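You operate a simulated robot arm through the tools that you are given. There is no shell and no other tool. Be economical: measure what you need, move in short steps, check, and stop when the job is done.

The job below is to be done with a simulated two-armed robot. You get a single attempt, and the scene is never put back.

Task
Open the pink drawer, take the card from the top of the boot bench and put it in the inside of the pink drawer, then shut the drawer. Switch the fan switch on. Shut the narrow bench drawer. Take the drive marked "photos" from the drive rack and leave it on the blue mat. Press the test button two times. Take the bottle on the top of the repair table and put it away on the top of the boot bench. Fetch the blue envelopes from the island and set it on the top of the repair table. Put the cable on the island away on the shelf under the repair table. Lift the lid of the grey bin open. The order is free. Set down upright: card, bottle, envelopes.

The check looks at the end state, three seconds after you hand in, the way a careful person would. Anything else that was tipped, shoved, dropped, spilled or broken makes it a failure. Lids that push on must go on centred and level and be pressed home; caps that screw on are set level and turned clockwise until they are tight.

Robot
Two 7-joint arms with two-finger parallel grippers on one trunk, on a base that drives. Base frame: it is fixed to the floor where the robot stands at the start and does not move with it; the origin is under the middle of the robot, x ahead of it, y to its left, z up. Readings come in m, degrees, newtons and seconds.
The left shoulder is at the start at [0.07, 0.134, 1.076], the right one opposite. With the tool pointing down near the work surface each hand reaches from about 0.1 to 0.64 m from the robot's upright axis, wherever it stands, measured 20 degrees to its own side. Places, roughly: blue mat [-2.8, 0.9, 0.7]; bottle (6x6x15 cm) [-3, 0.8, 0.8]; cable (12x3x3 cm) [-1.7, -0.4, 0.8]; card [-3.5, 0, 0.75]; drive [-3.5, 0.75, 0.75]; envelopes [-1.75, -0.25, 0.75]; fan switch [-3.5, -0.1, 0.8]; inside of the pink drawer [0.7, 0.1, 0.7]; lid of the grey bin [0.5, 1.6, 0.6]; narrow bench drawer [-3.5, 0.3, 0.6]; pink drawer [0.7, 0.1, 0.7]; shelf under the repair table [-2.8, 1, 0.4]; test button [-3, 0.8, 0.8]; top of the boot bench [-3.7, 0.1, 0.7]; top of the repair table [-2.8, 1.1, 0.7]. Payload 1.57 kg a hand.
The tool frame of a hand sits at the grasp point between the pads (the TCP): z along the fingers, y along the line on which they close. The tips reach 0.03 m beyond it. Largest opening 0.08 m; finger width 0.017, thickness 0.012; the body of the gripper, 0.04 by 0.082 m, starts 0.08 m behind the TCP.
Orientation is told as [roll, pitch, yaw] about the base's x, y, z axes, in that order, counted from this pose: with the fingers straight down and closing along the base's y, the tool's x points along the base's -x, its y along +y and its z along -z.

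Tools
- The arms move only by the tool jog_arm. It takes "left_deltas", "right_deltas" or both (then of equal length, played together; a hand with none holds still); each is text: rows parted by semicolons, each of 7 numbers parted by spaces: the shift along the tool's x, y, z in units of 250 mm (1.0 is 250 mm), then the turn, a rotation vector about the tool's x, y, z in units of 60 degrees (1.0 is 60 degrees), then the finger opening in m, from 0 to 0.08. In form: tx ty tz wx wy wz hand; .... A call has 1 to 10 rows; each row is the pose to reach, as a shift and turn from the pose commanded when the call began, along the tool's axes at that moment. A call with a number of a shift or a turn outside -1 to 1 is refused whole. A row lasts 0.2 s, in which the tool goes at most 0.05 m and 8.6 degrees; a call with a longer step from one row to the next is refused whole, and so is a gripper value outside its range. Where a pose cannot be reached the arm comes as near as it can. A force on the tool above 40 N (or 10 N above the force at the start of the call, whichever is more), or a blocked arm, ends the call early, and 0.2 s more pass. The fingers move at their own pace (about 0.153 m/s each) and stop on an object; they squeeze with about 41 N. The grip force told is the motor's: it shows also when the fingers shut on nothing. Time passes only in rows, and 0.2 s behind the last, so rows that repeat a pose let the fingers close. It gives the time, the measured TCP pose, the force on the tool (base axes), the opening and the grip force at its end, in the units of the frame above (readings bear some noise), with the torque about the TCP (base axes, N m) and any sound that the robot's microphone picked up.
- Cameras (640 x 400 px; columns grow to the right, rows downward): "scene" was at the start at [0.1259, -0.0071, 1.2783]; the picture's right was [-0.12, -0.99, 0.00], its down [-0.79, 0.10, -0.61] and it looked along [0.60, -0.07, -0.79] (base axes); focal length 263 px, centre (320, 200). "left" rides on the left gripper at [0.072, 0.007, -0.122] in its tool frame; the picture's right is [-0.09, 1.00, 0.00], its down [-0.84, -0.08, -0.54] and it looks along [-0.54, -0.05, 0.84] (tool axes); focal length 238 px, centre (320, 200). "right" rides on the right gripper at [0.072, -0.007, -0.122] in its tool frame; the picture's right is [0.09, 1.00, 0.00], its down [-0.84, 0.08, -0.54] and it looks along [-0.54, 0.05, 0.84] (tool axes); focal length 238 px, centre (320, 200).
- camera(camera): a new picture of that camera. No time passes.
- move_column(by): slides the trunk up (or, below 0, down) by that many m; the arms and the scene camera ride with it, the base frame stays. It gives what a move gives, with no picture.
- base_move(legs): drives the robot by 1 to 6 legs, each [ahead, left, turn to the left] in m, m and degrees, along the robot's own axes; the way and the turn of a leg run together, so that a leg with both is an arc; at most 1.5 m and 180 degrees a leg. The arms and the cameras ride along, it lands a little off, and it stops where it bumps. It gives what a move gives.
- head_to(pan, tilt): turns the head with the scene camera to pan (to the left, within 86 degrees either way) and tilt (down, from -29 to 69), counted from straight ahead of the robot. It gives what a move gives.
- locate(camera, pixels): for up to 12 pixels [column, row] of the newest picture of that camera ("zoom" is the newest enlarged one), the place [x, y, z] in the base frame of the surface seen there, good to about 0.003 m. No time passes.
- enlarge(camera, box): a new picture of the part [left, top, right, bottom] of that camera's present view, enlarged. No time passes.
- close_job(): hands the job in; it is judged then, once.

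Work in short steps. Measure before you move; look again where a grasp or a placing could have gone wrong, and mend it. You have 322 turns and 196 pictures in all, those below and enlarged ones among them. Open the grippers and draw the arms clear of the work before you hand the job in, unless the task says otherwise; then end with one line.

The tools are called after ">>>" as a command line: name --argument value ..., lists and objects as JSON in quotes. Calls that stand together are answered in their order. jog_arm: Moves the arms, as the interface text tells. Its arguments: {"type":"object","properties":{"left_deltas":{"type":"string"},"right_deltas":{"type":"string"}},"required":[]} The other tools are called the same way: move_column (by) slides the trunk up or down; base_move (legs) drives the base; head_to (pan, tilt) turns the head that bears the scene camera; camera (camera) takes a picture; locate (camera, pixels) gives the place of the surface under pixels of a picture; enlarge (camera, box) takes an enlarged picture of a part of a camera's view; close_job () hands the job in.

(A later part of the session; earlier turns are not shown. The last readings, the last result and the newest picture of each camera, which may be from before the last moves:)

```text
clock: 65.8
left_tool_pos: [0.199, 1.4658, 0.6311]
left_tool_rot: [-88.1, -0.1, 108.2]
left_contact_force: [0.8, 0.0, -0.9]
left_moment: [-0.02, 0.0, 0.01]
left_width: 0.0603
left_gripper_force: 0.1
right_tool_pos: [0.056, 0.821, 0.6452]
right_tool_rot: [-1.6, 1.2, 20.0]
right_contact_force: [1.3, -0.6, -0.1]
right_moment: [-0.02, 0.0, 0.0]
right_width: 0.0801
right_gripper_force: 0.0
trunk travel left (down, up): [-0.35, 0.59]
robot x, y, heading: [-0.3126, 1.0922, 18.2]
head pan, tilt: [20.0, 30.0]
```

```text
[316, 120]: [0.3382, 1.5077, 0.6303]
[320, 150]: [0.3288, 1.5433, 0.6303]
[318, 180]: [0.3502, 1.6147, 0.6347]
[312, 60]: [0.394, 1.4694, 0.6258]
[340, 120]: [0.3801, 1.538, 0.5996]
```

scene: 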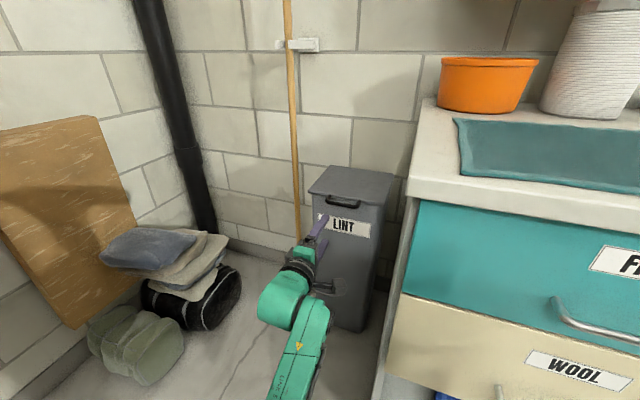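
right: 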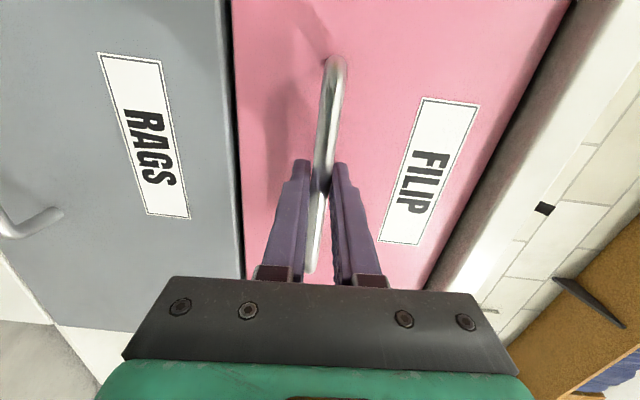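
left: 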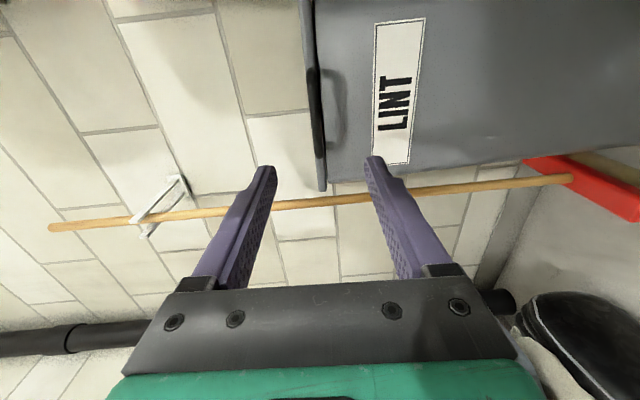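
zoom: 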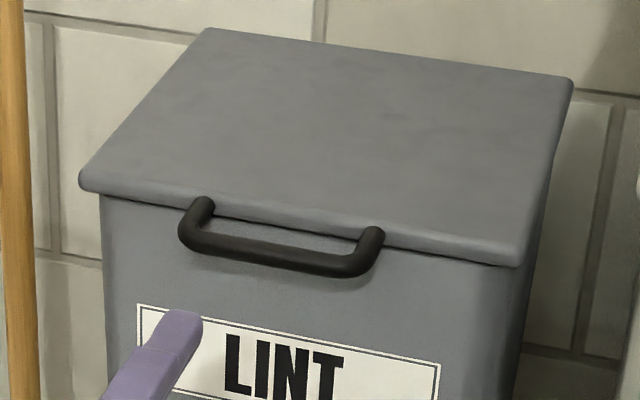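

The bar is at about (0.340,1.513,0.630), straight ahead of the fingers. I advance 14 cm and close on it.

>>> jog_arm --left_deltas "0 0 0.19 0 0 0 0.05; 0 0 0.38 0 0 0 0.05; 0 0 0.56 0 0 0 0.05; 0 0 0.56 0 0 0 0.02; 0 0 0.56 0 0 0 0; 0 0 0.56 0 0 0 0"

>>> camera --camera "scene"

```text
clock: 67.2
left_tool_pos: [0.33, 1.5112, 0.6301]
left_tool_rot: [-88.6, -0.1, 108.3]
left_contact_force: [15.4, 4.9, 14.7]
left_moment: [-0.03, -0.24, -0.07]
left_width: 0.0115
left_gripper_force: 29.2
right_tool_pos: [0.054, 0.8205, 0.6448]
right_tool_rot: [-1.7, 1.3, 20.1]
right_contact_force: [-0.3, 0.6, 0.6]
right_moment: [0.06, 0.0, -0.01]
right_width: 0.08
right_gripper_force: 0.1
trunk travel left (down, up): [-0.35, 0.59]
robot x, y, heading: [-0.3136, 1.0911, 18.0]
head pan, tilt: [20.0, 30.0]
```

```text
170 pictures are left
```

scene: 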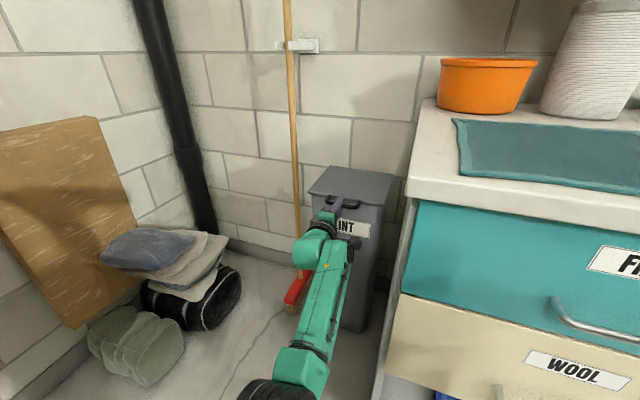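

The handle is gripped. I swing it up an arc about the rear hinge (radius about 0.235 m), tilting the hand with the lid to 45°.

>>> jog_arm --left_deltas "0 -0.123 0.008 -0.125 0 0 0; 0 -0.243 0.032 -0.25 0 0 0; 0 -0.36 0.072 -0.375 0 0 0; 0 -0.47 0.126 -0.5 0 0 0; 0 -0.572 0.194 -0.625 0 0 0; 0 -0.665 0.275 -0.75 0 0 0"

>>> camera --camera "scene"

```text
clock: 68.7
left_tool_pos: [0.3485, 1.49, 0.7907]
left_tool_rot: [-51.4, 1.2, 107.0]
left_contact_force: [-0.9, -1.0, 1.0]
left_moment: [0.06, 0.04, 0.07]
left_width: 0.0
left_gripper_force: 21.7
left hand out of reach, approached as far as the arm can: row 5, 6
right_tool_pos: [0.0544, 0.8211, 0.6461]
right_tool_rot: [-1.6, 1.3, 20.0]
right_contact_force: [-0.4, -0.5, 0.2]
right_moment: [0.04, -0.07, -0.02]
right_width: 0.0798
right_gripper_force: 0.0
trunk travel left (down, up): [-0.35, 0.59]
robot x, y, heading: [-0.3134, 1.0911, 18.0]
head pan, tilt: [20.0, 30.0]
```

```text
169 pictures are left
```

scene: 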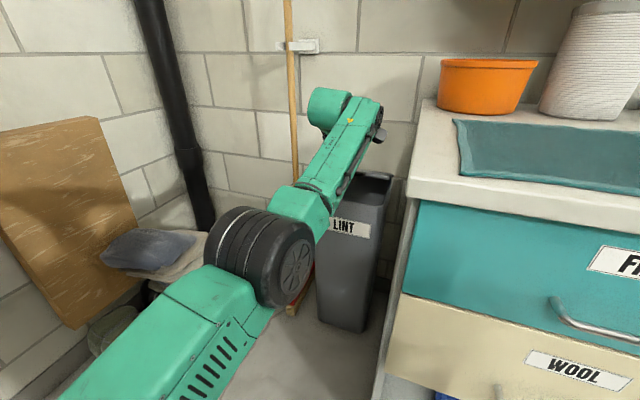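

The grip slipped when the reach ran out, but the bin seems partly open. I check with the left camera and an enlargement.

>>> camera --camera "left"

>>> enlarge --camera "scene" --box '[300, 80, 420, 240]'

```text
168 pictures are left
```

left: 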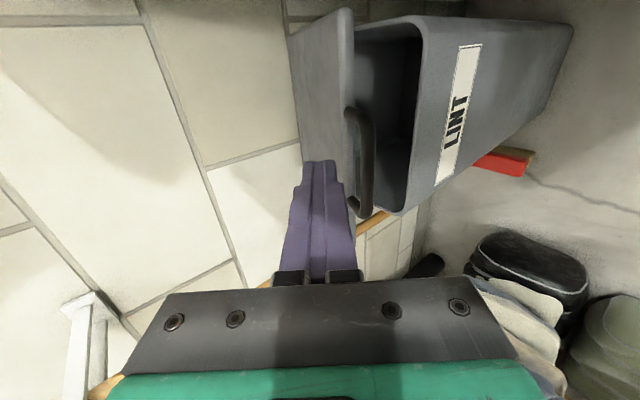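

```text
2.50 times, centred on (360, 160) of scene
```

zoom: 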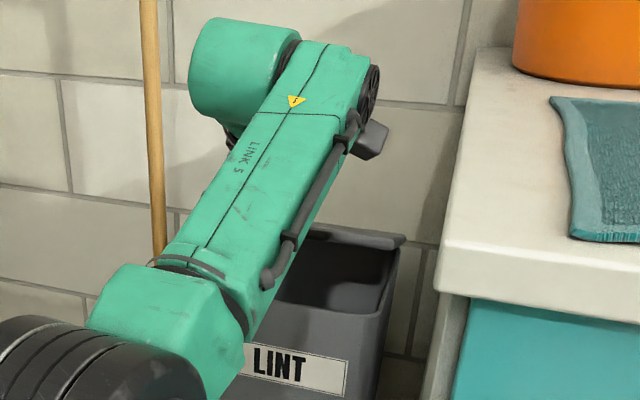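

The lid stays part-way up by itself. I measure its angle.

>>> locate --camera "left" --pixels '[[350, 20], [352, 100], [300, 40], [315, 100], [365, 160], [340, 60], [355, 195], [415, 60]]'

```text
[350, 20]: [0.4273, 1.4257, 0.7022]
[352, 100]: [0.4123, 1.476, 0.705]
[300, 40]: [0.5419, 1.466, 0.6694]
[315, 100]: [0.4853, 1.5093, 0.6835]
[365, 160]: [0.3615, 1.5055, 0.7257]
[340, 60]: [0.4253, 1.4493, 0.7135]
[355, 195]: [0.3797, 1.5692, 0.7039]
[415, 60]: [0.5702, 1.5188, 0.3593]
```

The lid rests at about 25° on a stiff hinge. I draw the hand back, level it, and re-place the base a bit further left and ahead so the fingers can push up from underneath.

>>> jog_arm --left_deltas "0 0.1 -0.12 0 0 0 0; 0 0.2 -0.24 0 0 0 0; 0 0.3 -0.36 0.1 0 0 0; 0 0.375 -0.47 0.2 0 0 0; 0 0.375 -0.47 0.34 0 0 0; 0 0.375 -0.47 0.48 0 0 0; 0 0.375 -0.47 0.62 0 0 0"

>>> base_move --legs '[[0, 0.15, 0], [0.1, 0, 0]]'

>>> camera --camera "scene"

```text
clock: 70.5
left_tool_pos: [0.1924, 1.4817, 0.8055]
left_tool_rot: [-90.7, -5.1, 111.2]
left_contact_force: [0.7, -0.5, -0.1]
left_moment: [0.01, -0.01, 0.01]
left_width: 0.0002
left_gripper_force: 21.6
right_tool_pos: [0.0564, 0.822, 0.6446]
right_tool_rot: [-1.8, 1.2, 20.0]
right_contact_force: [-1.0, 0.8, 0.4]
right_moment: [-0.06, 0.02, 0.02]
right_width: 0.08
right_gripper_force: 0.1
trunk travel left (down, up): [-0.35, 0.59]
robot x, y, heading: [-0.313, 1.0954, 18.2]
head pan, tilt: [20.0, 30.0]
stopped in row 7 (left hand): the arm was blocked; the commanded pose is now the measured one
```

```text
clock: 72.6
left_tool_pos: [0.2425, 1.6551, 0.8022]
left_tool_rot: [-90.5, -5.1, 111.3]
left_contact_force: [0.0, 0.2, -0.3]
left_moment: [0.02, -0.01, -0.02]
left_width: 0.0
left_gripper_force: 21.1
right_tool_pos: [0.1041, 0.9938, 0.6453]
right_tool_rot: [-1.5, 1.4, 20.0]
right_contact_force: [1.2, 1.0, -0.2]
right_moment: [0.04, -0.02, 0.03]
right_width: 0.0799
right_gripper_force: 0.0
trunk travel left (down, up): [-0.35, 0.59]
robot x, y, heading: [-0.2622, 1.2669, 18.3]
head pan, tilt: [20.0, 30.0]
```

```text
166 pictures are left
```

scene: 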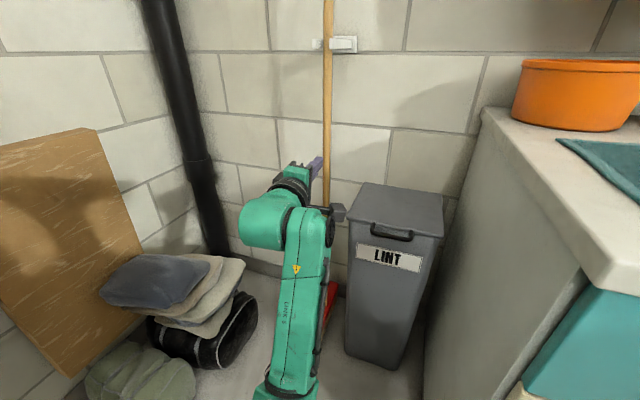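

The lid dropped shut once the fingers left, so it must be pushed past vertical. I place the closed fingers under the handle, starting slightly back from it.

>>> jog_arm --left_deltas "0 0 -0.2 0 0 0 0; 0.12 0.12 -0.2 0 0.01 0 0; 0.24 0.25 -0.2 0 0.02 0 0; 0.36 0.37 -0.2 0 0.03 0 0; 0.48 0.5 -0.2 0 0.04 0 0; 0.6 0.63 -0.2 0 0.05 0 0; 0.736 0.765 -0.2 0 0.05 0 0; 0.736 0.765 -0.2 0 0.05 0 0"

>>> camera --camera "scene"

>>> locate --camera "scene" --pixels '[[375, 185], [440, 195], [380, 160], [430, 160], [355, 220], [436, 237], [400, 205]]'

```text
clock: 73.2
left_tool_pos: [0.1794, 1.6375, 0.8919]
left_tool_rot: [-104.4, -10.6, 116.5]
left_contact_force: [0.4, 0.2, 0.1]
left_moment: [-0.01, 0.0, 0.01]
left_width: 0.0002
left_gripper_force: 21.4
right_tool_pos: [0.1039, 0.9946, 0.6449]
right_tool_rot: [-1.7, 1.3, 20.0]
right_contact_force: [0.5, 0.8, 1.1]
right_moment: [-0.01, 0.0, -0.03]
right_width: 0.0797
right_gripper_force: 0.0
trunk travel left (down, up): [-0.35, 0.59]
robot x, y, heading: [-0.2607, 1.2637, 18.3]
head pan, tilt: [20.0, 30.0]
stopped in row 2 (left hand): the arm was blocked; the commanded pose is now the measured one
```

```text
165 pictures are left
```

scene: 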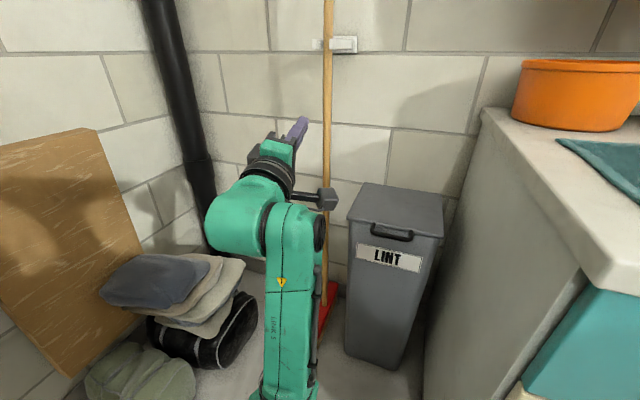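

```text
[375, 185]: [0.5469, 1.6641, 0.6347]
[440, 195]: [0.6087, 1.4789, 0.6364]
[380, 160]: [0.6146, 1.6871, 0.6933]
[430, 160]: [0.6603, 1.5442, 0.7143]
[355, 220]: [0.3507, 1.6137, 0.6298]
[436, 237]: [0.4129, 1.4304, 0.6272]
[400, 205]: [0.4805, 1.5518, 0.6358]
```

The folded-back pose hit a limit and the hand drifted up. I bring it down and to the right in one straight move while levelling it.

>>> jog_arm --left_deltas "0.115 0.14 0.003 -0.045 0.024 -0.039 0; 0.23 0.28 0.006 -0.09 0.047 -0.077 0; 0.345 0.42 0.01 -0.135 0.071 -0.116 0; 0.46 0.56 0.013 -0.18 0.094 -0.154 0; 0.575 0.7 0.016 -0.225 0.118 -0.193 0; 0.575 0.7 0.016 -0.225 0.118 -0.193 0"

```text
clock: 73.8
left_tool_pos: [0.1942, 1.624, 0.9101]
left_tool_rot: [-110.6, -11.5, 118.4]
left_contact_force: [1.0, -0.1, 0.4]
left_moment: [0.0, 0.0, 0.03]
left_width: 0.0
left_gripper_force: 21.3
right_tool_pos: [0.1039, 0.9943, 0.6447]
right_tool_rot: [-1.7, 1.3, 20.1]
right_contact_force: [-0.4, 0.1, 0.7]
right_moment: [0.03, -0.02, -0.02]
right_width: 0.0801
right_gripper_force: 0.2
trunk travel left (down, up): [-0.35, 0.59]
robot x, y, heading: [-0.2603, 1.2643, 18.4]
head pan, tilt: [20.0, 30.0]
stopped in row 3 (left hand): the arm was blocked; the commanded pose is now the measured one
```

The arm still drifts upward instead of down. I extend it straight forward first, to free whatever is limiting it.

>>> jog_arm --left_deltas "0 0 0.15 0 0 0 0; 0 0 0.3 0 0 0 0; 0 0 0.45 0 0 0 0"

>>> camera --camera "scene"

```text
clock: 74.6
left_tool_pos: [0.2947, 1.6647, 0.9473]
left_tool_rot: [-110.4, -11.1, 118.0]
left_contact_force: [0.4, 0.2, -0.5]
left_moment: [0.01, 0.0, -0.02]
left_width: 0.0
left_gripper_force: 21.5
right_tool_pos: [0.1034, 0.9944, 0.6443]
right_tool_rot: [-1.8, 1.3, 19.9]
right_contact_force: [0.7, 0.5, -0.4]
right_moment: [-0.02, 0.04, -0.02]
right_width: 0.0801
right_gripper_force: 0.0
trunk travel left (down, up): [-0.35, 0.59]
robot x, y, heading: [-0.2626, 1.2641, 18.2]
head pan, tilt: [20.0, 30.0]
```

```text
164 pictures are left
```

scene: 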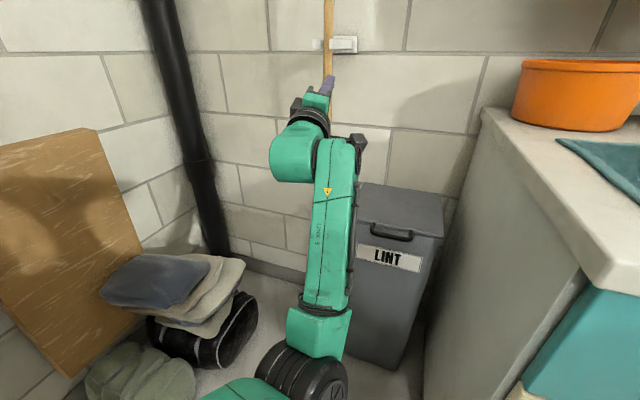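

Extending works. I level the hand here, then descend.

>>> jog_arm --left_deltas "0 0 0 -0.08 0.03 -0.04 0; 0 0 0 -0.16 0.06 -0.08 0; 0 0 0 -0.24 0.09 -0.12 0; 0 0 0 -0.32 0.12 -0.19 0; 0 0 0 -0.32 0.12 -0.19 0"

```text
clock: 75.8
left_tool_pos: [0.2934, 1.6656, 0.947]
left_tool_rot: [-90.1, -1.3, 109.0]
left_contact_force: [0.2, 0.2, -0.2]
left_moment: [0.01, -0.03, 0.02]
left_width: 0.0
left_gripper_force: 21.4
right_tool_pos: [0.1044, 0.9939, 0.6447]
right_tool_rot: [-1.6, 1.3, 20.0]
right_contact_force: [-0.1, -0.1, -0.8]
right_moment: [-0.01, 0.03, 0.01]
right_width: 0.0801
right_gripper_force: 0.0
trunk travel left (down, up): [-0.35, 0.59]
robot x, y, heading: [-0.2625, 1.2657, 18.3]
head pan, tilt: [20.0, 30.0]
```

The hand is level. I shift it right 16 cm and back 6 cm to line up with the handle, staying high; then I'll lower with the column.

>>> jog_arm --left_deltas "0.16 0 -0.06 0 0 0 0; 0.32 0 -0.12 0 0 0 0; 0.48 0 -0.18 0 0 0 0; 0.636 0 -0.24 0 0 0 0; 0.636 0 -0.24 0 0 0 0"

```text
clock: 77.0
left_tool_pos: [0.2878, 1.4965, 0.9434]
left_tool_rot: [-90.1, -1.3, 109.1]
left_contact_force: [0.0, -0.8, -0.6]
left_moment: [0.0, -0.01, -0.02]
left_width: 0.0
left_gripper_force: 20.9
right_tool_pos: [0.1035, 0.9953, 0.6446]
right_tool_rot: [-1.6, 1.3, 20.1]
right_contact_force: [-0.3, 0.0, -1.3]
right_moment: [0.02, 0.03, 0.01]
right_width: 0.08
right_gripper_force: 0.0
trunk travel left (down, up): [-0.35, 0.59]
robot x, y, heading: [-0.2643, 1.2673, 18.4]
head pan, tilt: [20.0, 30.0]
```

Aligned laterally (tip just short of the handle). I lower with the column to get below the bar.

>>> move_column --by -0.345

>>> camera --camera "left"

>>> camera --camera "scene"

```text
clock: 80.4
left_tool_pos: [0.2872, 1.4982, 0.6]
left_tool_rot: [-90.1, -1.3, 109.1]
left_contact_force: [0.0, 0.5, -0.1]
left_moment: [0.01, -0.01, -0.01]
left_width: 0.0001
left_gripper_force: 21.4
right_tool_pos: [0.1033, 0.9949, 0.3003]
right_tool_rot: [-1.7, 1.4, 20.0]
right_contact_force: [0.7, -0.5, 0.4]
right_moment: [-0.01, 0.03, -0.01]
right_width: 0.08
right_gripper_force: 0.0
trunk travel left (down, up): [-0.005, 0.935]
robot x, y, heading: [-0.2609, 1.2685, 18.4]
head pan, tilt: [20.0, 30.0]
```

```text
163 pictures are left
```

left: 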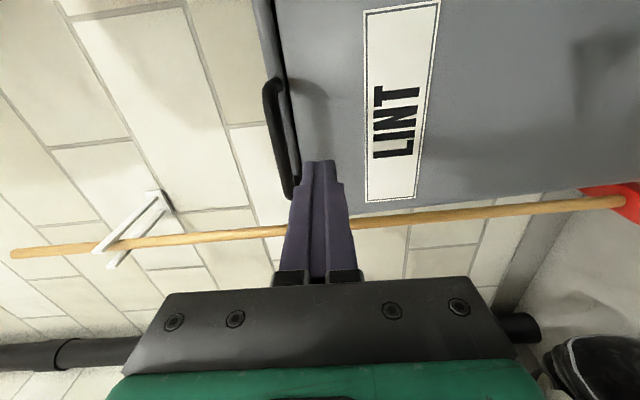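

```text
162 pictures are left
```

scene: 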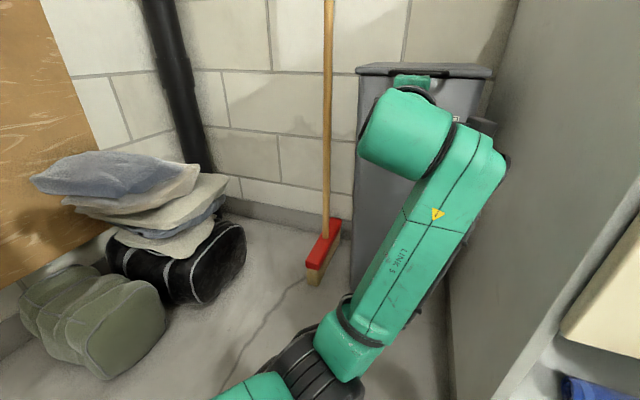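

The fingers sit just below the handle and point at its middle. I advance 5 cm under the bar.

>>> jog_arm --left_deltas "0 0 0.1 0 0 0 0; 0 0 0.2 0 0 0 0; 0 0 0.2 0 0 0 0"

>>> move_column --by 0.07

>>> camera --camera "left"

```text
clock: 81.2
left_tool_pos: [0.3324, 1.5131, 0.5997]
left_tool_rot: [-90.1, -1.2, 108.8]
left_contact_force: [0.2, -0.3, 0.0]
left_moment: [-0.01, 0.02, -0.02]
left_width: 0.0002
left_gripper_force: 21.0
right_tool_pos: [0.1042, 0.9944, 0.3007]
right_tool_rot: [-1.6, 1.3, 20.0]
right_contact_force: [-0.1, -0.3, -0.9]
right_moment: [0.03, 0.02, 0.0]
right_width: 0.0802
right_gripper_force: 0.0
trunk travel left (down, up): [-0.005, 0.935]
robot x, y, heading: [-0.2621, 1.2683, 18.3]
head pan, tilt: [20.0, 30.0]
```

```text
clock: 82.3
left_tool_pos: [0.3343, 1.5139, 0.6693]
left_tool_rot: [-90.0, -1.3, 109.2]
left_contact_force: [0.3, 0.4, -1.1]
left_moment: [-0.01, -0.02, -0.01]
left_width: 0.0
left_gripper_force: 21.1
right_tool_pos: [0.1044, 0.9947, 0.3697]
right_tool_rot: [-1.6, 1.3, 20.0]
right_contact_force: [-0.2, 0.2, 0.3]
right_moment: [-0.05, 0.01, 0.03]
right_width: 0.0801
right_gripper_force: 0.1
trunk travel left (down, up): [-0.075, 0.865]
robot x, y, heading: [-0.2639, 1.2667, 18.3]
head pan, tilt: [20.0, 30.0]
```

```text
161 pictures are left
```

left: 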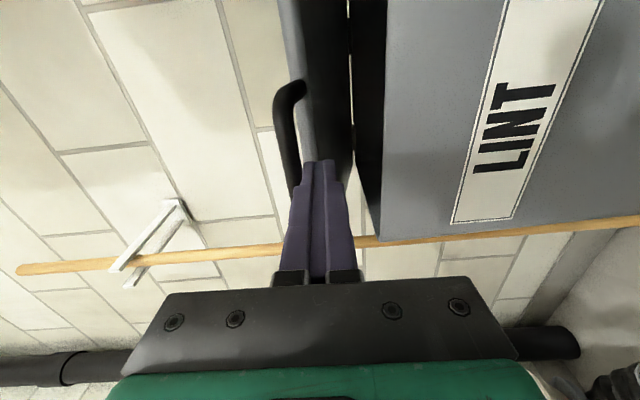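

The lid lifts. I go further in beneath it and keep raising.

>>> jog_arm --left_deltas "0 -0.06 0.1 0 0 0 0; 0 -0.12 0.2 0 0 0 0; 0 -0.18 0.28 0 0 0 0; 0 -0.24 0.36 0 0 0 0; 0 -0.24 0.36 0 0 0 0"

>>> camera --camera "left"

```text
clock: 83.0
left_tool_pos: [0.3771, 1.5267, 0.7299]
left_tool_rot: [-92.9, -1.5, 109.1]
left_contact_force: [-19.5, -3.3, 10.7]
left_moment: [0.03, -0.41, -0.05]
left_width: 0.0
left_gripper_force: 21.6
right_tool_pos: [0.1026, 0.9935, 0.3726]
right_tool_rot: [-1.7, 0.9, 19.9]
right_contact_force: [0.2, 0.2, -0.1]
right_moment: [0.0, -0.02, 0.0]
right_width: 0.0801
right_gripper_force: 0.1
trunk travel left (down, up): [-0.075, 0.865]
robot x, y, heading: [-0.2624, 1.2663, 18.4]
head pan, tilt: [20.0, 30.0]
stopped in row 3 (left hand): the force on the tool passed its limit (the readings are from after the stop); the commanded pose is now the measured one
```

```text
160 pictures are left
```

left: 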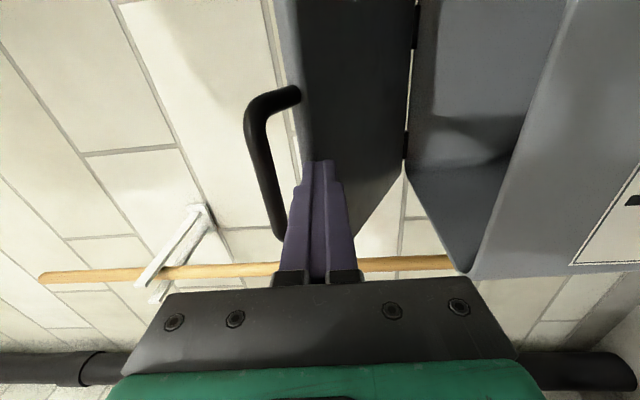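

The push stopped at the force limit. I measure the lid, handle and hinge positions to understand the contact.

>>> locate --camera "left" --pixels '[[300, 60], [310, 140], [350, 60], [395, 60], [405, 140], [260, 150], [275, 225], [375, 190], [410, 30], [325, 165]]'

>>> enlarge --camera "left" --box '[220, 40, 440, 280]'

```text
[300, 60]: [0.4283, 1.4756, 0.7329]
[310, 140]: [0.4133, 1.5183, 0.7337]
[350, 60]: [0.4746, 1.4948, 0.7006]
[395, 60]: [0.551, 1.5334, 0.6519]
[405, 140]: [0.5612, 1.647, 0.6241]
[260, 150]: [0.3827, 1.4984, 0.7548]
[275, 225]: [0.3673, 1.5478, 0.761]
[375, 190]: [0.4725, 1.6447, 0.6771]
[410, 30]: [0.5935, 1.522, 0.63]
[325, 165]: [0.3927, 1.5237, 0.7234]
```

```text
1.67 times, centred on (330, 160) of left
```

zoom: 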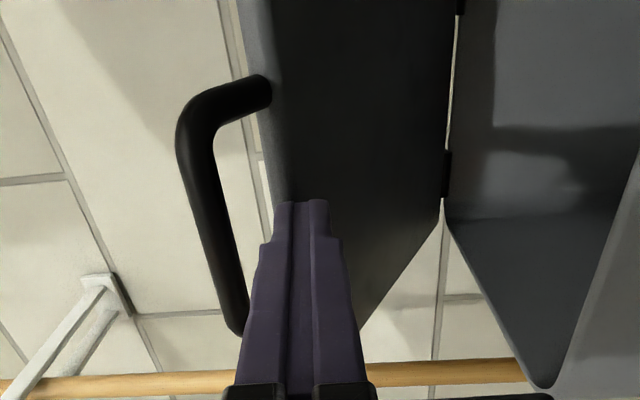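

The tip is jammed against the lid's front edge, between edge and bar. I tilt the fingers 40° downward so they can slide under the lid plate while still carrying the bar.

>>> jog_arm --left_deltas "0 0 -0.06 0 0 0 0; 0 0 -0.06 -0.13 0 0 0; 0 0 -0.06 -0.26 0 0 0; 0 0 -0.06 -0.39 0 0 0; 0 0 -0.06 -0.52 0 0 0; 0 0 -0.06 -0.65 0 0 0; 0 0 -0.06 -0.72 0 0 0; 0 0 -0.06 -0.72 0 0 0"

>>> camera --camera "left"

```text
clock: 84.8
left_tool_pos: [0.3297, 1.5325, 0.6711]
left_tool_rot: [-49.7, -1.3, 108.9]
left_contact_force: [-0.7, -0.8, -0.2]
left_moment: [0.0, -0.01, 0.0]
left_width: 0.0001
left_gripper_force: 21.4
left hand out of reach, approached as far as the arm can: row 5, 6, 7, 8
right_tool_pos: [0.1038, 0.9945, 0.3708]
right_tool_rot: [-1.6, 1.4, 20.0]
right_contact_force: [0.1, -0.3, -0.1]
right_moment: [-0.02, -0.01, 0.01]
right_width: 0.0799
right_gripper_force: 0.2
trunk travel left (down, up): [-0.075, 0.865]
robot x, y, heading: [-0.2604, 1.2654, 18.4]
head pan, tilt: [20.0, 30.0]
```

```text
158 pictures are left
```

left: 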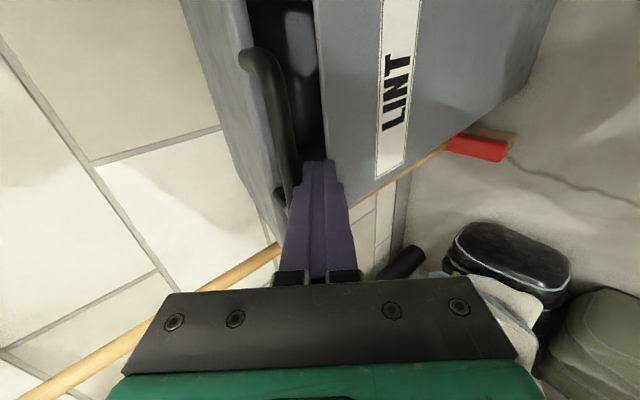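

Now the fingers slope under the bar. I raise with the column, which carries the hand rigidly.

>>> move_column --by 0.09

>>> camera --camera "left"

>>> locate --camera "left" --pixels '[[320, 165], [290, 100], [270, 60], [300, 150], [330, 60]]'

```text
clock: 86.0
left_tool_pos: [0.3293, 1.5333, 0.7613]
left_tool_rot: [-49.9, -1.4, 109.0]
left_contact_force: [0.9, 0.1, 0.3]
left_moment: [0.02, -0.02, -0.02]
left_width: 0.0
left_gripper_force: 21.3
right_tool_pos: [0.1031, 0.9948, 0.4594]
right_tool_rot: [-1.7, 1.4, 20.0]
right_contact_force: [0.4, 0.1, 0.4]
right_moment: [-0.01, 0.0, -0.03]
right_width: 0.0796
right_gripper_force: 0.1
trunk travel left (down, up): [-0.165, 0.775]
robot x, y, heading: [-0.2668, 1.2622, 18.4]
head pan, tilt: [20.0, 30.0]
```

```text
157 pictures are left
```

left: 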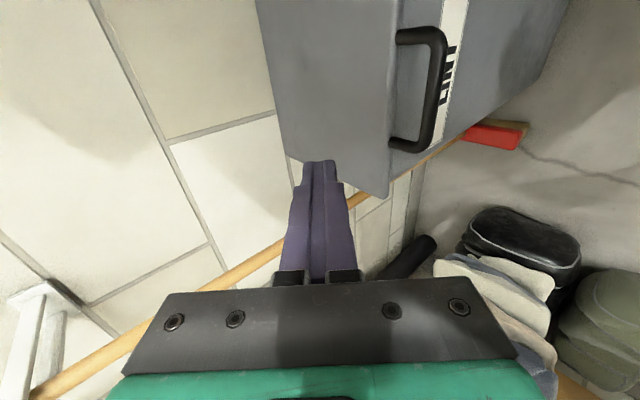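

```text
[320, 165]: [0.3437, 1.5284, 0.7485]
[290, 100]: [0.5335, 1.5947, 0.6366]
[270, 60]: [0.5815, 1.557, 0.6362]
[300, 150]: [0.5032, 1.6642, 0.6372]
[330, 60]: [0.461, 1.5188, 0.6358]
```

The fingers slipped over the bar. A better posture is needed: shoulder higher, fingers tilted 40° down, pinching the bar and swinging mostly with the column. I back off, raise the trunk and lower the hand relative to it.

>>> base_move --legs '[[-0.12, 0, 0]]'

>>> move_column --by 0.26

>>> jog_arm --left_deltas "0 0.12 0.1 0 0 0 0.05; 0 0.24 0.2 0 0 0 0.05; 0 0.36 0.3 0 0 0 0.05; 0 0.48 0.4 0 0 0 0.05; 0 0.6 0.5 0 0 0 0.05; 0 0.72 0.6 0 0 0 0.05; 0 0.84 0.7 0 0 0 0.05"

```text
clock: 87.3
left_tool_pos: [0.2146, 1.4952, 0.7619]
left_tool_rot: [-49.9, -1.4, 109.0]
left_contact_force: [0.8, -0.3, 0.7]
left_moment: [-0.01, -0.02, -0.02]
left_width: 0.0
left_gripper_force: 21.3
right_tool_pos: [-0.0115, 0.9565, 0.4608]
right_tool_rot: [-1.6, 1.3, 20.1]
right_contact_force: [-0.3, -0.2, 0.5]
right_moment: [-0.02, -0.01, 0.01]
right_width: 0.0799
right_gripper_force: 0.0
trunk travel left (down, up): [-0.165, 0.775]
robot x, y, heading: [-0.3755, 1.2265, 18.2]
head pan, tilt: [20.0, 30.0]
```

```text
clock: 90.0
left_tool_pos: [0.217, 1.4943, 1.0208]
left_tool_rot: [-49.9, -1.5, 109.0]
left_contact_force: [0.0, 0.2, 0.4]
left_moment: [0.02, 0.0, 0.03]
left_width: 0.0
left_gripper_force: 21.5
right_tool_pos: [-0.0097, 0.9573, 0.7207]
right_tool_rot: [-1.6, 1.4, 20.1]
right_contact_force: [-0.4, 0.0, 0.6]
right_moment: [-0.02, -0.02, -0.01]
right_width: 0.0802
right_gripper_force: 0.1
trunk travel left (down, up): [-0.425, 0.515]
robot x, y, heading: [-0.3746, 1.2273, 18.5]
head pan, tilt: [20.0, 30.0]
```

```text
clock: 91.6
left_tool_pos: [0.2095, 1.5212, 0.7567]
left_tool_rot: [-51.1, -2.1, 110.8]
left_contact_force: [-0.5, 0.7, 0.5]
left_moment: [-0.01, -0.02, 0.01]
left_width: 0.0499
left_gripper_force: 0.0
right_tool_pos: [-0.0115, 0.9566, 0.7204]
right_tool_rot: [-1.7, 1.3, 20.1]
right_contact_force: [-0.4, 0.3, -0.2]
right_moment: [0.0, 0.0, 0.01]
right_width: 0.0795
right_gripper_force: 0.1
trunk travel left (down, up): [-0.425, 0.515]
robot x, y, heading: [-0.3799, 1.2263, 18.6]
head pan, tilt: [20.0, 30.0]
```

Good posture now: 39° down, shoulder well above. I move to a point 6 cm short of the bar along the finger direction and look.

>>> jog_arm --left_deltas "0.08 0.02 0.14 0.001 0.02 0.016 0.04; 0.15 0.04 0.28 0.002 0.04 0.032 0.04; 0.217 0.053 0.4 0.003 0.058 0.047 0.04; 0.217 0.053 0.4 0.003 0.058 0.047 0.04"

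>>> camera --camera "left"

>>> locate --camera "left" --pixels '[[320, 100], [330, 80], [310, 60]]'

```text
clock: 92.6
left_tool_pos: [0.2955, 1.4703, 0.6734]
left_tool_rot: [-50.0, -1.0, 104.5]
left_contact_force: [-0.9, -0.2, 0.0]
left_moment: [0.03, -0.02, -0.03]
left_width: 0.0401
left_gripper_force: 0.2
right_tool_pos: [-0.0122, 0.9569, 0.7197]
right_tool_rot: [-1.7, 1.3, 20.2]
right_contact_force: [-0.1, 0.1, -0.3]
right_moment: [-0.02, 0.02, -0.01]
right_width: 0.0799
right_gripper_force: 0.1
trunk travel left (down, up): [-0.425, 0.515]
robot x, y, heading: [-0.3769, 1.2297, 18.5]
head pan, tilt: [20.0, 30.0]
```

```text
156 pictures are left
```

left: 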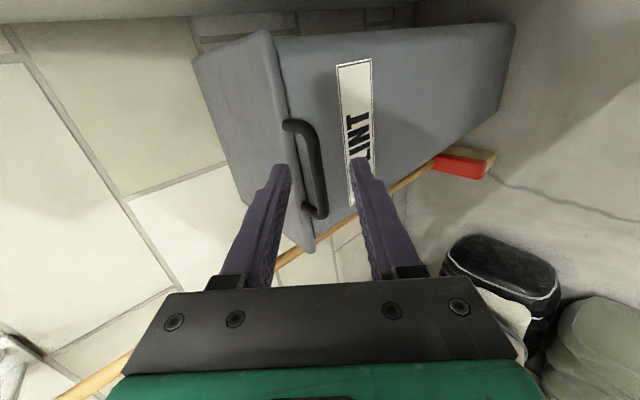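

```text
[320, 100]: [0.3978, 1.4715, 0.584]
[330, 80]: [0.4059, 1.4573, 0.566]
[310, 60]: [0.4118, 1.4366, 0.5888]
```

The bar lies between the fingers. I advance the last 6 cm, close and check.

>>> jog_arm --left_deltas "-0.04 -0.02 0.12 0 -0.02 -0.018 0.04; -0.084 -0.039 0.233 0 -0.045 -0.037 0.04; -0.084 -0.039 0.233 0 -0.045 -0.037 0.02; -0.084 -0.039 0.233 0 -0.045 -0.037 0; -0.084 -0.039 0.233 0 -0.045 -0.037 0"

>>> camera --camera "left"

```text
clock: 93.8
left_tool_pos: [0.3155, 1.4876, 0.6574]
left_tool_rot: [-50.0, -1.3, 106.2]
left_contact_force: [-0.3, 0.0, 0.1]
left_moment: [0.0, 0.0, -0.01]
left_width: 0.0
left_gripper_force: 21.1
left hand out of reach, approached as far as the arm can: row 2, 3, 4, 5
right_tool_pos: [-0.0114, 0.9565, 0.72]
right_tool_rot: [-1.6, 1.2, 20.1]
right_contact_force: [-0.1, -0.2, -0.1]
right_moment: [-0.02, -0.02, -0.02]
right_width: 0.0799
right_gripper_force: 0.1
trunk travel left (down, up): [-0.425, 0.515]
robot x, y, heading: [-0.3801, 1.2289, 18.4]
head pan, tilt: [20.0, 30.0]
```

```text
155 pictures are left
```

left: 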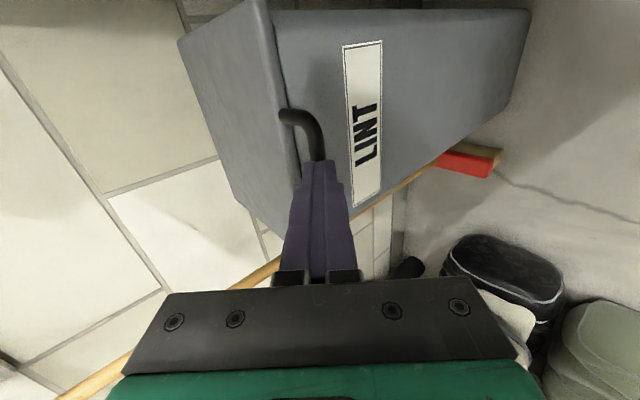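

The reach ends 2 cm short here, so the base must come closer during the swing. I look down to judge the clearance of the base to the cabinet corner.

>>> head_to --pan 0 --tilt 69

>>> camera --camera "scene"

```text
clock: 94.8
left_tool_pos: [0.3169, 1.4879, 0.6579]
left_tool_rot: [-50.0, -1.3, 106.2]
left_contact_force: [-0.3, 0.4, 0.5]
left_moment: [-0.01, 0.01, -0.03]
left_width: 0.0
left_gripper_force: 21.8
right_tool_pos: [-0.0104, 0.9565, 0.7192]
right_tool_rot: [-1.6, 1.3, 20.2]
right_contact_force: [0.3, 0.1, 0.3]
right_moment: [0.0, 0.01, -0.01]
right_width: 0.0801
right_gripper_force: 0.0
trunk travel left (down, up): [-0.425, 0.515]
robot x, y, heading: [-0.3776, 1.228, 18.3]
head pan, tilt: [0.0, 68.8]
```

```text
154 pictures are left
```

scene: 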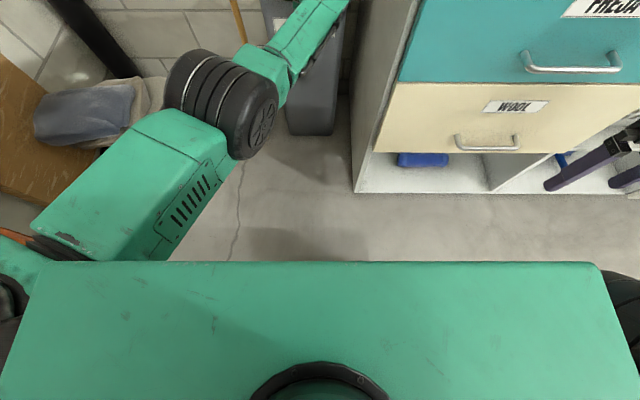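

A fully horizontal pinch kept through the swing is geometrically fine (tips under 2 cm past the bar), and it reaches further. I back off, open, level the left hand, and raise the right hand above counter height.

>>> base_move --legs '[[-0.12, 0, 0]]'

>>> jog_arm --left_deltas "0 0 0 0.11 0 0 0.04; 0 0 0 0.22 0 0 0.04; 0 0 0 0.33 0 0 0.04; 0 0 0 0.44 0 0 0.04; 0 0 0 0.55 0 0 0.04; 0 0 0 0.66 0 0 0.04; 0 0 0 0.66 0 0 0.04" --right_deltas "0 0 -0.15 0 0 0 0.04; 0 0 -0.3 0 0 0 0.04; 0 0 -0.45 0 0 0 0.04; 0 0 -0.6 0 0 0 0.04; 0 0 -0.75 0 0 0 0.04; 0 0 -0.9 0 0 0 0.04; 0 0 -1 0 0 0 0.04"

>>> head_to --pan 10 --tilt 40

>>> camera --camera "scene"

```text
clock: 96.0
left_tool_pos: [0.2024, 1.4494, 0.6575]
left_tool_rot: [-50.0, -1.2, 106.1]
left_contact_force: [0.7, 0.3, -0.1]
left_moment: [-0.01, 0.01, 0.0]
left_width: 0.0
left_gripper_force: 21.5
right_tool_pos: [-0.1258, 0.9175, 0.7207]
right_tool_rot: [-1.6, 1.3, 20.0]
right_contact_force: [-0.3, -0.6, 0.7]
right_moment: [0.02, -0.02, -0.01]
right_width: 0.0803
right_gripper_force: 0.1
trunk travel left (down, up): [-0.425, 0.515]
robot x, y, heading: [-0.4894, 1.1927, 18.4]
head pan, tilt: [0.0, 68.8]
```

```text
clock: 97.7
left_tool_pos: [0.185, 1.4603, 0.6674]
left_tool_rot: [-81.4, -0.7, 101.7]
left_contact_force: [-0.1, 0.0, -0.2]
left_moment: [-0.01, -0.02, -0.01]
left_width: 0.04
left_gripper_force: 0.1
left hand out of reach, approached as far as the arm can: row 5, 6, 7
right_tool_pos: [-0.1286, 0.9749, 0.928]
right_tool_rot: [-1.7, 1.2, 19.9]
right_contact_force: [-0.3, 0.2, 0.0]
right_moment: [-0.05, -0.02, 0.01]
right_width: 0.0398
right_gripper_force: 0.0
right hand out of reach, approached as far as the arm can: row 3, 4, 5, 6, 7
trunk travel left (down, up): [-0.425, 0.515]
robot x, y, heading: [-0.4953, 1.1905, 18.1]
head pan, tilt: [0.0, 68.8]
```

```text
clock: 98.6
left_tool_pos: [0.1841, 1.4621, 0.6671]
left_tool_rot: [-81.4, -0.7, 101.9]
left_contact_force: [0.0, 0.2, -0.5]
left_moment: [0.02, 0.0, 0.0]
left_width: 0.0398
left_gripper_force: 0.0
right_tool_pos: [-0.1261, 0.9738, 0.9269]
right_tool_rot: [-1.6, 1.3, 19.9]
right_contact_force: [0.6, -0.4, 0.7]
right_moment: [-0.01, -0.01, -0.02]
right_width: 0.0399
right_gripper_force: 0.1
trunk travel left (down, up): [-0.425, 0.515]
robot x, y, heading: [-0.4912, 1.1917, 18.5]
head pan, tilt: [10.0, 40.0]
```

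```text
153 pictures are left
```

scene: 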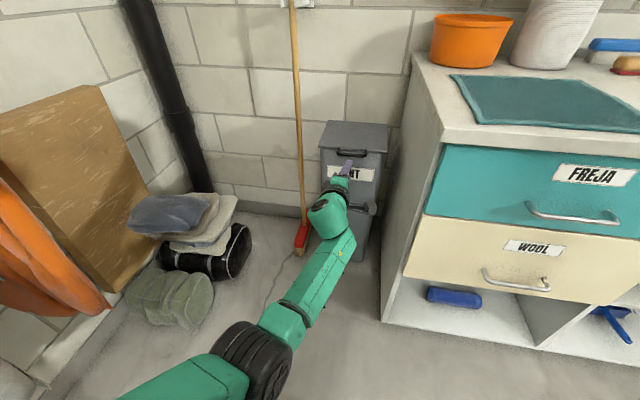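

The left hand is nearly level and laterally on the bar. I retract it 10 cm, correct yaw and wrist, then drive the base closer so there is reach for the swing.

>>> jog_arm --left_deltas "0 0 -0.15 0.02 -0.03 0 0.04; 0 0 -0.3 0.05 -0.06 0 0.04; 0 0 -0.45 0.1 -0.1 0 0.04; 0 0 -0.45 0.13 -0.1 0 0.04"

>>> base_move --legs '[[0.2, 0, 0]]'

>>> camera --camera "left"

```text
clock: 99.4
left_tool_pos: [0.1091, 1.5485, 0.7204]
left_tool_rot: [-97.3, -9.0, 106.8]
left_contact_force: [0.1, -0.5, 0.2]
left_moment: [0.01, -0.01, 0.01]
left_width: 0.0398
left_gripper_force: 0.1
left hand out of reach, approached as far as the arm can: row 1, 2, 3, 4
right_tool_pos: [-0.1285, 0.9737, 0.9278]
right_tool_rot: [-1.6, 1.2, 19.9]
right_contact_force: [-0.1, 0.1, 0.5]
right_moment: [0.01, 0.01, -0.01]
right_width: 0.0401
right_gripper_force: 0.1
trunk travel left (down, up): [-0.425, 0.515]
robot x, y, heading: [-0.4905, 1.1884, 18.5]
head pan, tilt: [10.0, 40.0]
stopped in row 4 (left hand): the arm was blocked; the commanded pose is now the measured one
```

```text
clock: 101.0
left_tool_pos: [0.3013, 1.6114, 0.7177]
left_tool_rot: [-97.3, -8.9, 106.6]
left_contact_force: [-0.6, 0.1, -1.0]
left_moment: [0.01, -0.03, 0.01]
left_width: 0.0404
left_gripper_force: 0.0
right_tool_pos: [0.0637, 1.0381, 0.9278]
right_tool_rot: [-1.6, 1.3, 19.9]
right_contact_force: [0.0, -0.2, 0.2]
right_moment: [0.0, 0.01, 0.0]
right_width: 0.0399
right_gripper_force: 0.0
trunk travel left (down, up): [-0.425, 0.515]
robot x, y, heading: [-0.3013, 1.2536, 18.5]
head pan, tilt: [10.0, 40.0]
```

```text
152 pictures are left
```

left: 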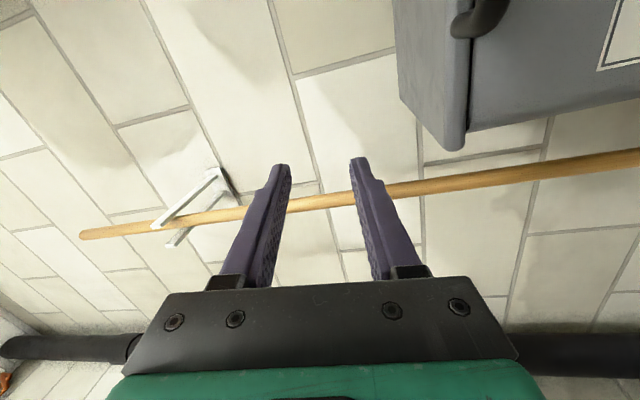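

Level poses with a bent-in arm hit limits, while a tilted hand works close in. New plan: start tilted about 50° close to the bin, and pitch up towards level as the lid swings. I back off and tilt the hand.

>>> base_move --legs '[[-0.15, 0, 0]]'

>>> jog_arm --left_deltas "0 0 0 -0.12 0 -0.02 0.03; 0 0 0 -0.24 0 -0.04 0.03; 0 0 0 -0.36 0 -0.06 0.03; 0 0 0 -0.48 0 -0.08 0.03; 0 0 0 -0.6 0 -0.1 0.03; 0 0 0 -0.72 0 -0.12 0.03; 0 0 0 -0.84 0 -0.13 0.03; 0 0 0 -0.92 0 -0.13 0.03"

```text
clock: 102.4
left_tool_pos: [0.1557, 1.5647, 0.72]
left_tool_rot: [-97.4, -9.1, 106.7]
left_contact_force: [-1.8, 0.2, -0.4]
left_moment: [0.02, 0.01, 0.0]
left_width: 0.04
left_gripper_force: 0.1
right_tool_pos: [-0.079, 0.9893, 0.9287]
right_tool_rot: [-1.6, 1.3, 20.0]
right_contact_force: [-0.4, -0.2, 0.6]
right_moment: [0.0, -0.04, -0.03]
right_width: 0.04
right_gripper_force: 0.1
trunk travel left (down, up): [-0.425, 0.515]
robot x, y, heading: [-0.4408, 1.2058, 18.4]
head pan, tilt: [10.0, 40.0]
```

```text
clock: 104.2
left_tool_pos: [0.1564, 1.5658, 0.7184]
left_tool_rot: [-42.1, -1.8, 109.3]
left_contact_force: [0.1, 0.1, 0.5]
left_moment: [0.0, 0.02, 0.01]
left_width: 0.0302
left_gripper_force: 0.1
right_tool_pos: [-0.0791, 0.991, 0.9273]
right_tool_rot: [-1.7, 1.3, 20.0]
right_contact_force: [-0.4, 0.5, -0.1]
right_moment: [-0.01, 0.0, 0.02]
right_width: 0.0398
right_gripper_force: 0.0
trunk travel left (down, up): [-0.425, 0.515]
robot x, y, heading: [-0.447, 1.2052, 18.4]
head pan, tilt: [10.0, 40.0]
```

Tilt is 48° with full reach. I bring the hand in to the pre-grasp offset relative to the robot.

>>> jog_arm --left_deltas "0.1 0.13 -0.07 0 0 0 0.03; 0.21 0.26 -0.14 0 0 0 0.03; 0.32 0.39 -0.22 0 0 0 0.03; 0.42 0.517 -0.29 0 0 0 0.03; 0.42 0.517 -0.29 0 0 0 0.03"

>>> base_move --legs '[[0.26, 0, 0]]'

>>> camera --camera "left"

```text
clock: 105.2
left_tool_pos: [0.0629, 1.5002, 0.704]
left_tool_rot: [-46.5, -9.2, 114.8]
left_contact_force: [-0.6, 0.7, 0.7]
left_moment: [0.0, -0.02, 0.01]
left_width: 0.0299
left_gripper_force: 0.1
right_tool_pos: [-0.0778, 0.9903, 0.9279]
right_tool_rot: [-1.6, 1.2, 19.9]
right_contact_force: [-0.8, 0.3, 0.3]
right_moment: [0.01, -0.01, -0.01]
right_width: 0.0397
right_gripper_force: 0.0
trunk travel left (down, up): [-0.425, 0.515]
robot x, y, heading: [-0.4463, 1.2063, 18.5]
head pan, tilt: [10.0, 40.0]
stopped in row 4 (left hand): the arm was blocked; the commanded pose is now the measured one
```

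```text
clock: 107.0
left_tool_pos: [0.315, 1.5826, 0.7059]
left_tool_rot: [-46.6, -9.2, 114.7]
left_contact_force: [0.3, 0.5, -0.3]
left_moment: [-0.03, 0.03, 0.02]
left_width: 0.0298
left_gripper_force: 0.1
right_tool_pos: [0.1703, 1.0748, 0.9278]
right_tool_rot: [-1.7, 1.3, 20.1]
right_contact_force: [0.4, -0.3, -0.3]
right_moment: [-0.03, 0.01, 0.0]
right_width: 0.04
right_gripper_force: 0.0
trunk travel left (down, up): [-0.425, 0.515]
robot x, y, heading: [-0.1929, 1.291, 18.4]
head pan, tilt: [10.0, 40.0]
```

```text
151 pictures are left
```

left: 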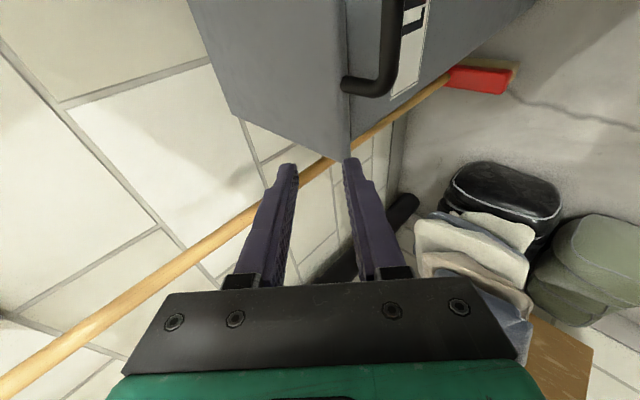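

The base reached d≈0.22 without bumping, but the hand wants to stay 12 cm left of the robot's axis. I raise the trunk slightly and sidestep the base right instead.

>>> move_column --by 0.03

>>> base_move --legs '[[-0.05, 0, 0], [0, -0.075, 0]]'

>>> camera --camera "left"

>>> camera --camera "scene"

```text
clock: 107.8
left_tool_pos: [0.3147, 1.582, 0.7357]
left_tool_rot: [-46.7, -9.1, 114.7]
left_contact_force: [0.5, 0.7, -0.2]
left_moment: [-0.01, 0.03, -0.03]
left_width: 0.03
left_gripper_force: 0.1
right_tool_pos: [0.1707, 1.0741, 0.9581]
right_tool_rot: [-1.5, 1.3, 20.0]
right_contact_force: [-0.1, 0.1, 0.9]
right_moment: [0.0, 0.03, 0.02]
right_width: 0.04
right_gripper_force: 0.1
trunk travel left (down, up): [-0.455, 0.485]
robot x, y, heading: [-0.1964, 1.2871, 18.1]
head pan, tilt: [10.0, 40.0]
```

```text
clock: 109.3
left_tool_pos: [0.2916, 1.4952, 0.7357]
left_tool_rot: [-46.6, -9.2, 114.7]
left_contact_force: [-0.4, 0.4, 0.4]
left_moment: [-0.04, 0.04, 0.04]
left_width: 0.0299
left_gripper_force: 0.0
right_tool_pos: [0.1469, 0.9847, 0.9584]
right_tool_rot: [-1.5, 1.2, 20.0]
right_contact_force: [0.4, 0.6, 0.1]
right_moment: [0.01, 0.01, 0.02]
right_width: 0.0401
right_gripper_force: 0.0
trunk travel left (down, up): [-0.455, 0.485]
robot x, y, heading: [-0.2185, 1.2008, 18.3]
head pan, tilt: [10.0, 40.0]
```

```text
150 pictures are left
```

left: 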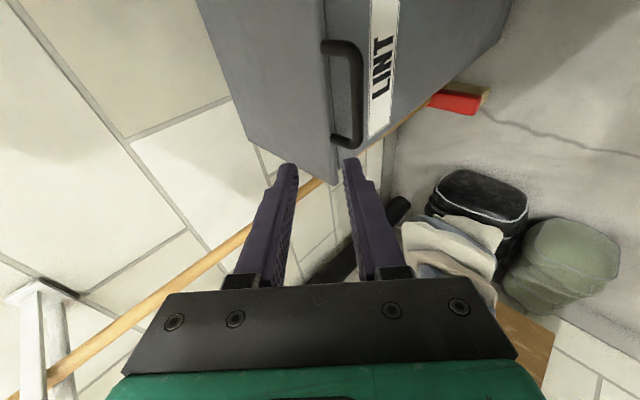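

```text
149 pictures are left
```

scene: 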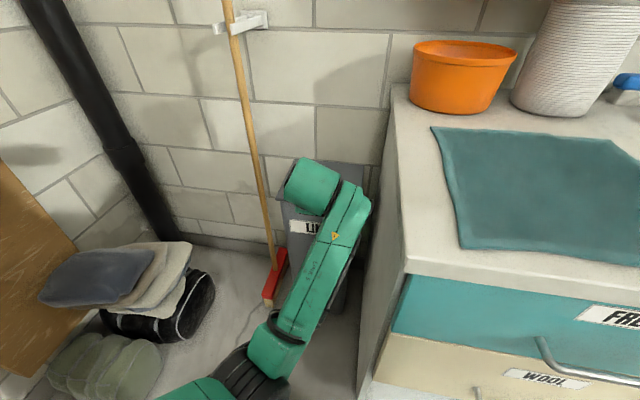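

I measure the bar from this closer left view.

>>> locate --camera "left" --pixels '[[356, 70], [357, 95], [356, 120], [330, 45], [338, 140], [333, 165]]'

```text
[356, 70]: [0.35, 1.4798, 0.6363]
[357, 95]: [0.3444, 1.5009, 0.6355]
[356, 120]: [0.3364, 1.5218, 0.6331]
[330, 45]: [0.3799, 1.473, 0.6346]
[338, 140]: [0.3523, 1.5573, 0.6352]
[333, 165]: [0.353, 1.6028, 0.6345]
```

The bar centre is about (0.344,1.503,0.630). I line up and slide the fingers down onto it, then close.

>>> jog_arm --left_deltas "0.07 0.08 0.05 0 0 0 0.04; 0.129 0.151 0.12 0 0 0 0.04; 0.129 0.151 0.25 0 0 0 0.04; 0.129 0.151 0.376 0 0 0 0.04; 0.129 0.151 0.376 0 0 0 0.04"

>>> camera --camera "left"

```text
clock: 110.3
left_tool_pos: [0.3154, 1.5561, 0.6541]
left_tool_rot: [-49.2, -16.2, 119.1]
left_contact_force: [0.2, -0.3, -0.6]
left_moment: [0.03, -0.01, 0.02]
left_width: 0.0401
left_gripper_force: 0.1
right_tool_pos: [0.147, 0.986, 0.9576]
right_tool_rot: [-1.7, 1.2, 19.9]
right_contact_force: [-0.1, 0.4, -0.3]
right_moment: [0.0, -0.01, 0.0]
right_width: 0.0398
right_gripper_force: 0.0
trunk travel left (down, up): [-0.455, 0.485]
robot x, y, heading: [-0.2174, 1.2041, 18.6]
head pan, tilt: [10.0, 40.0]
stopped in row 4 (left hand): the arm was blocked; the commanded pose is now the measured one
```

```text
148 pictures are left
```

left: 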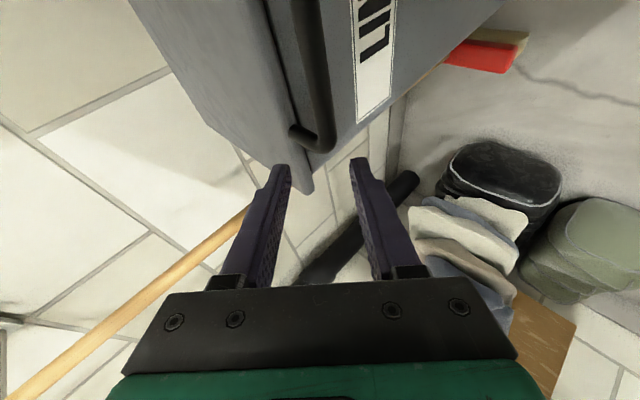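

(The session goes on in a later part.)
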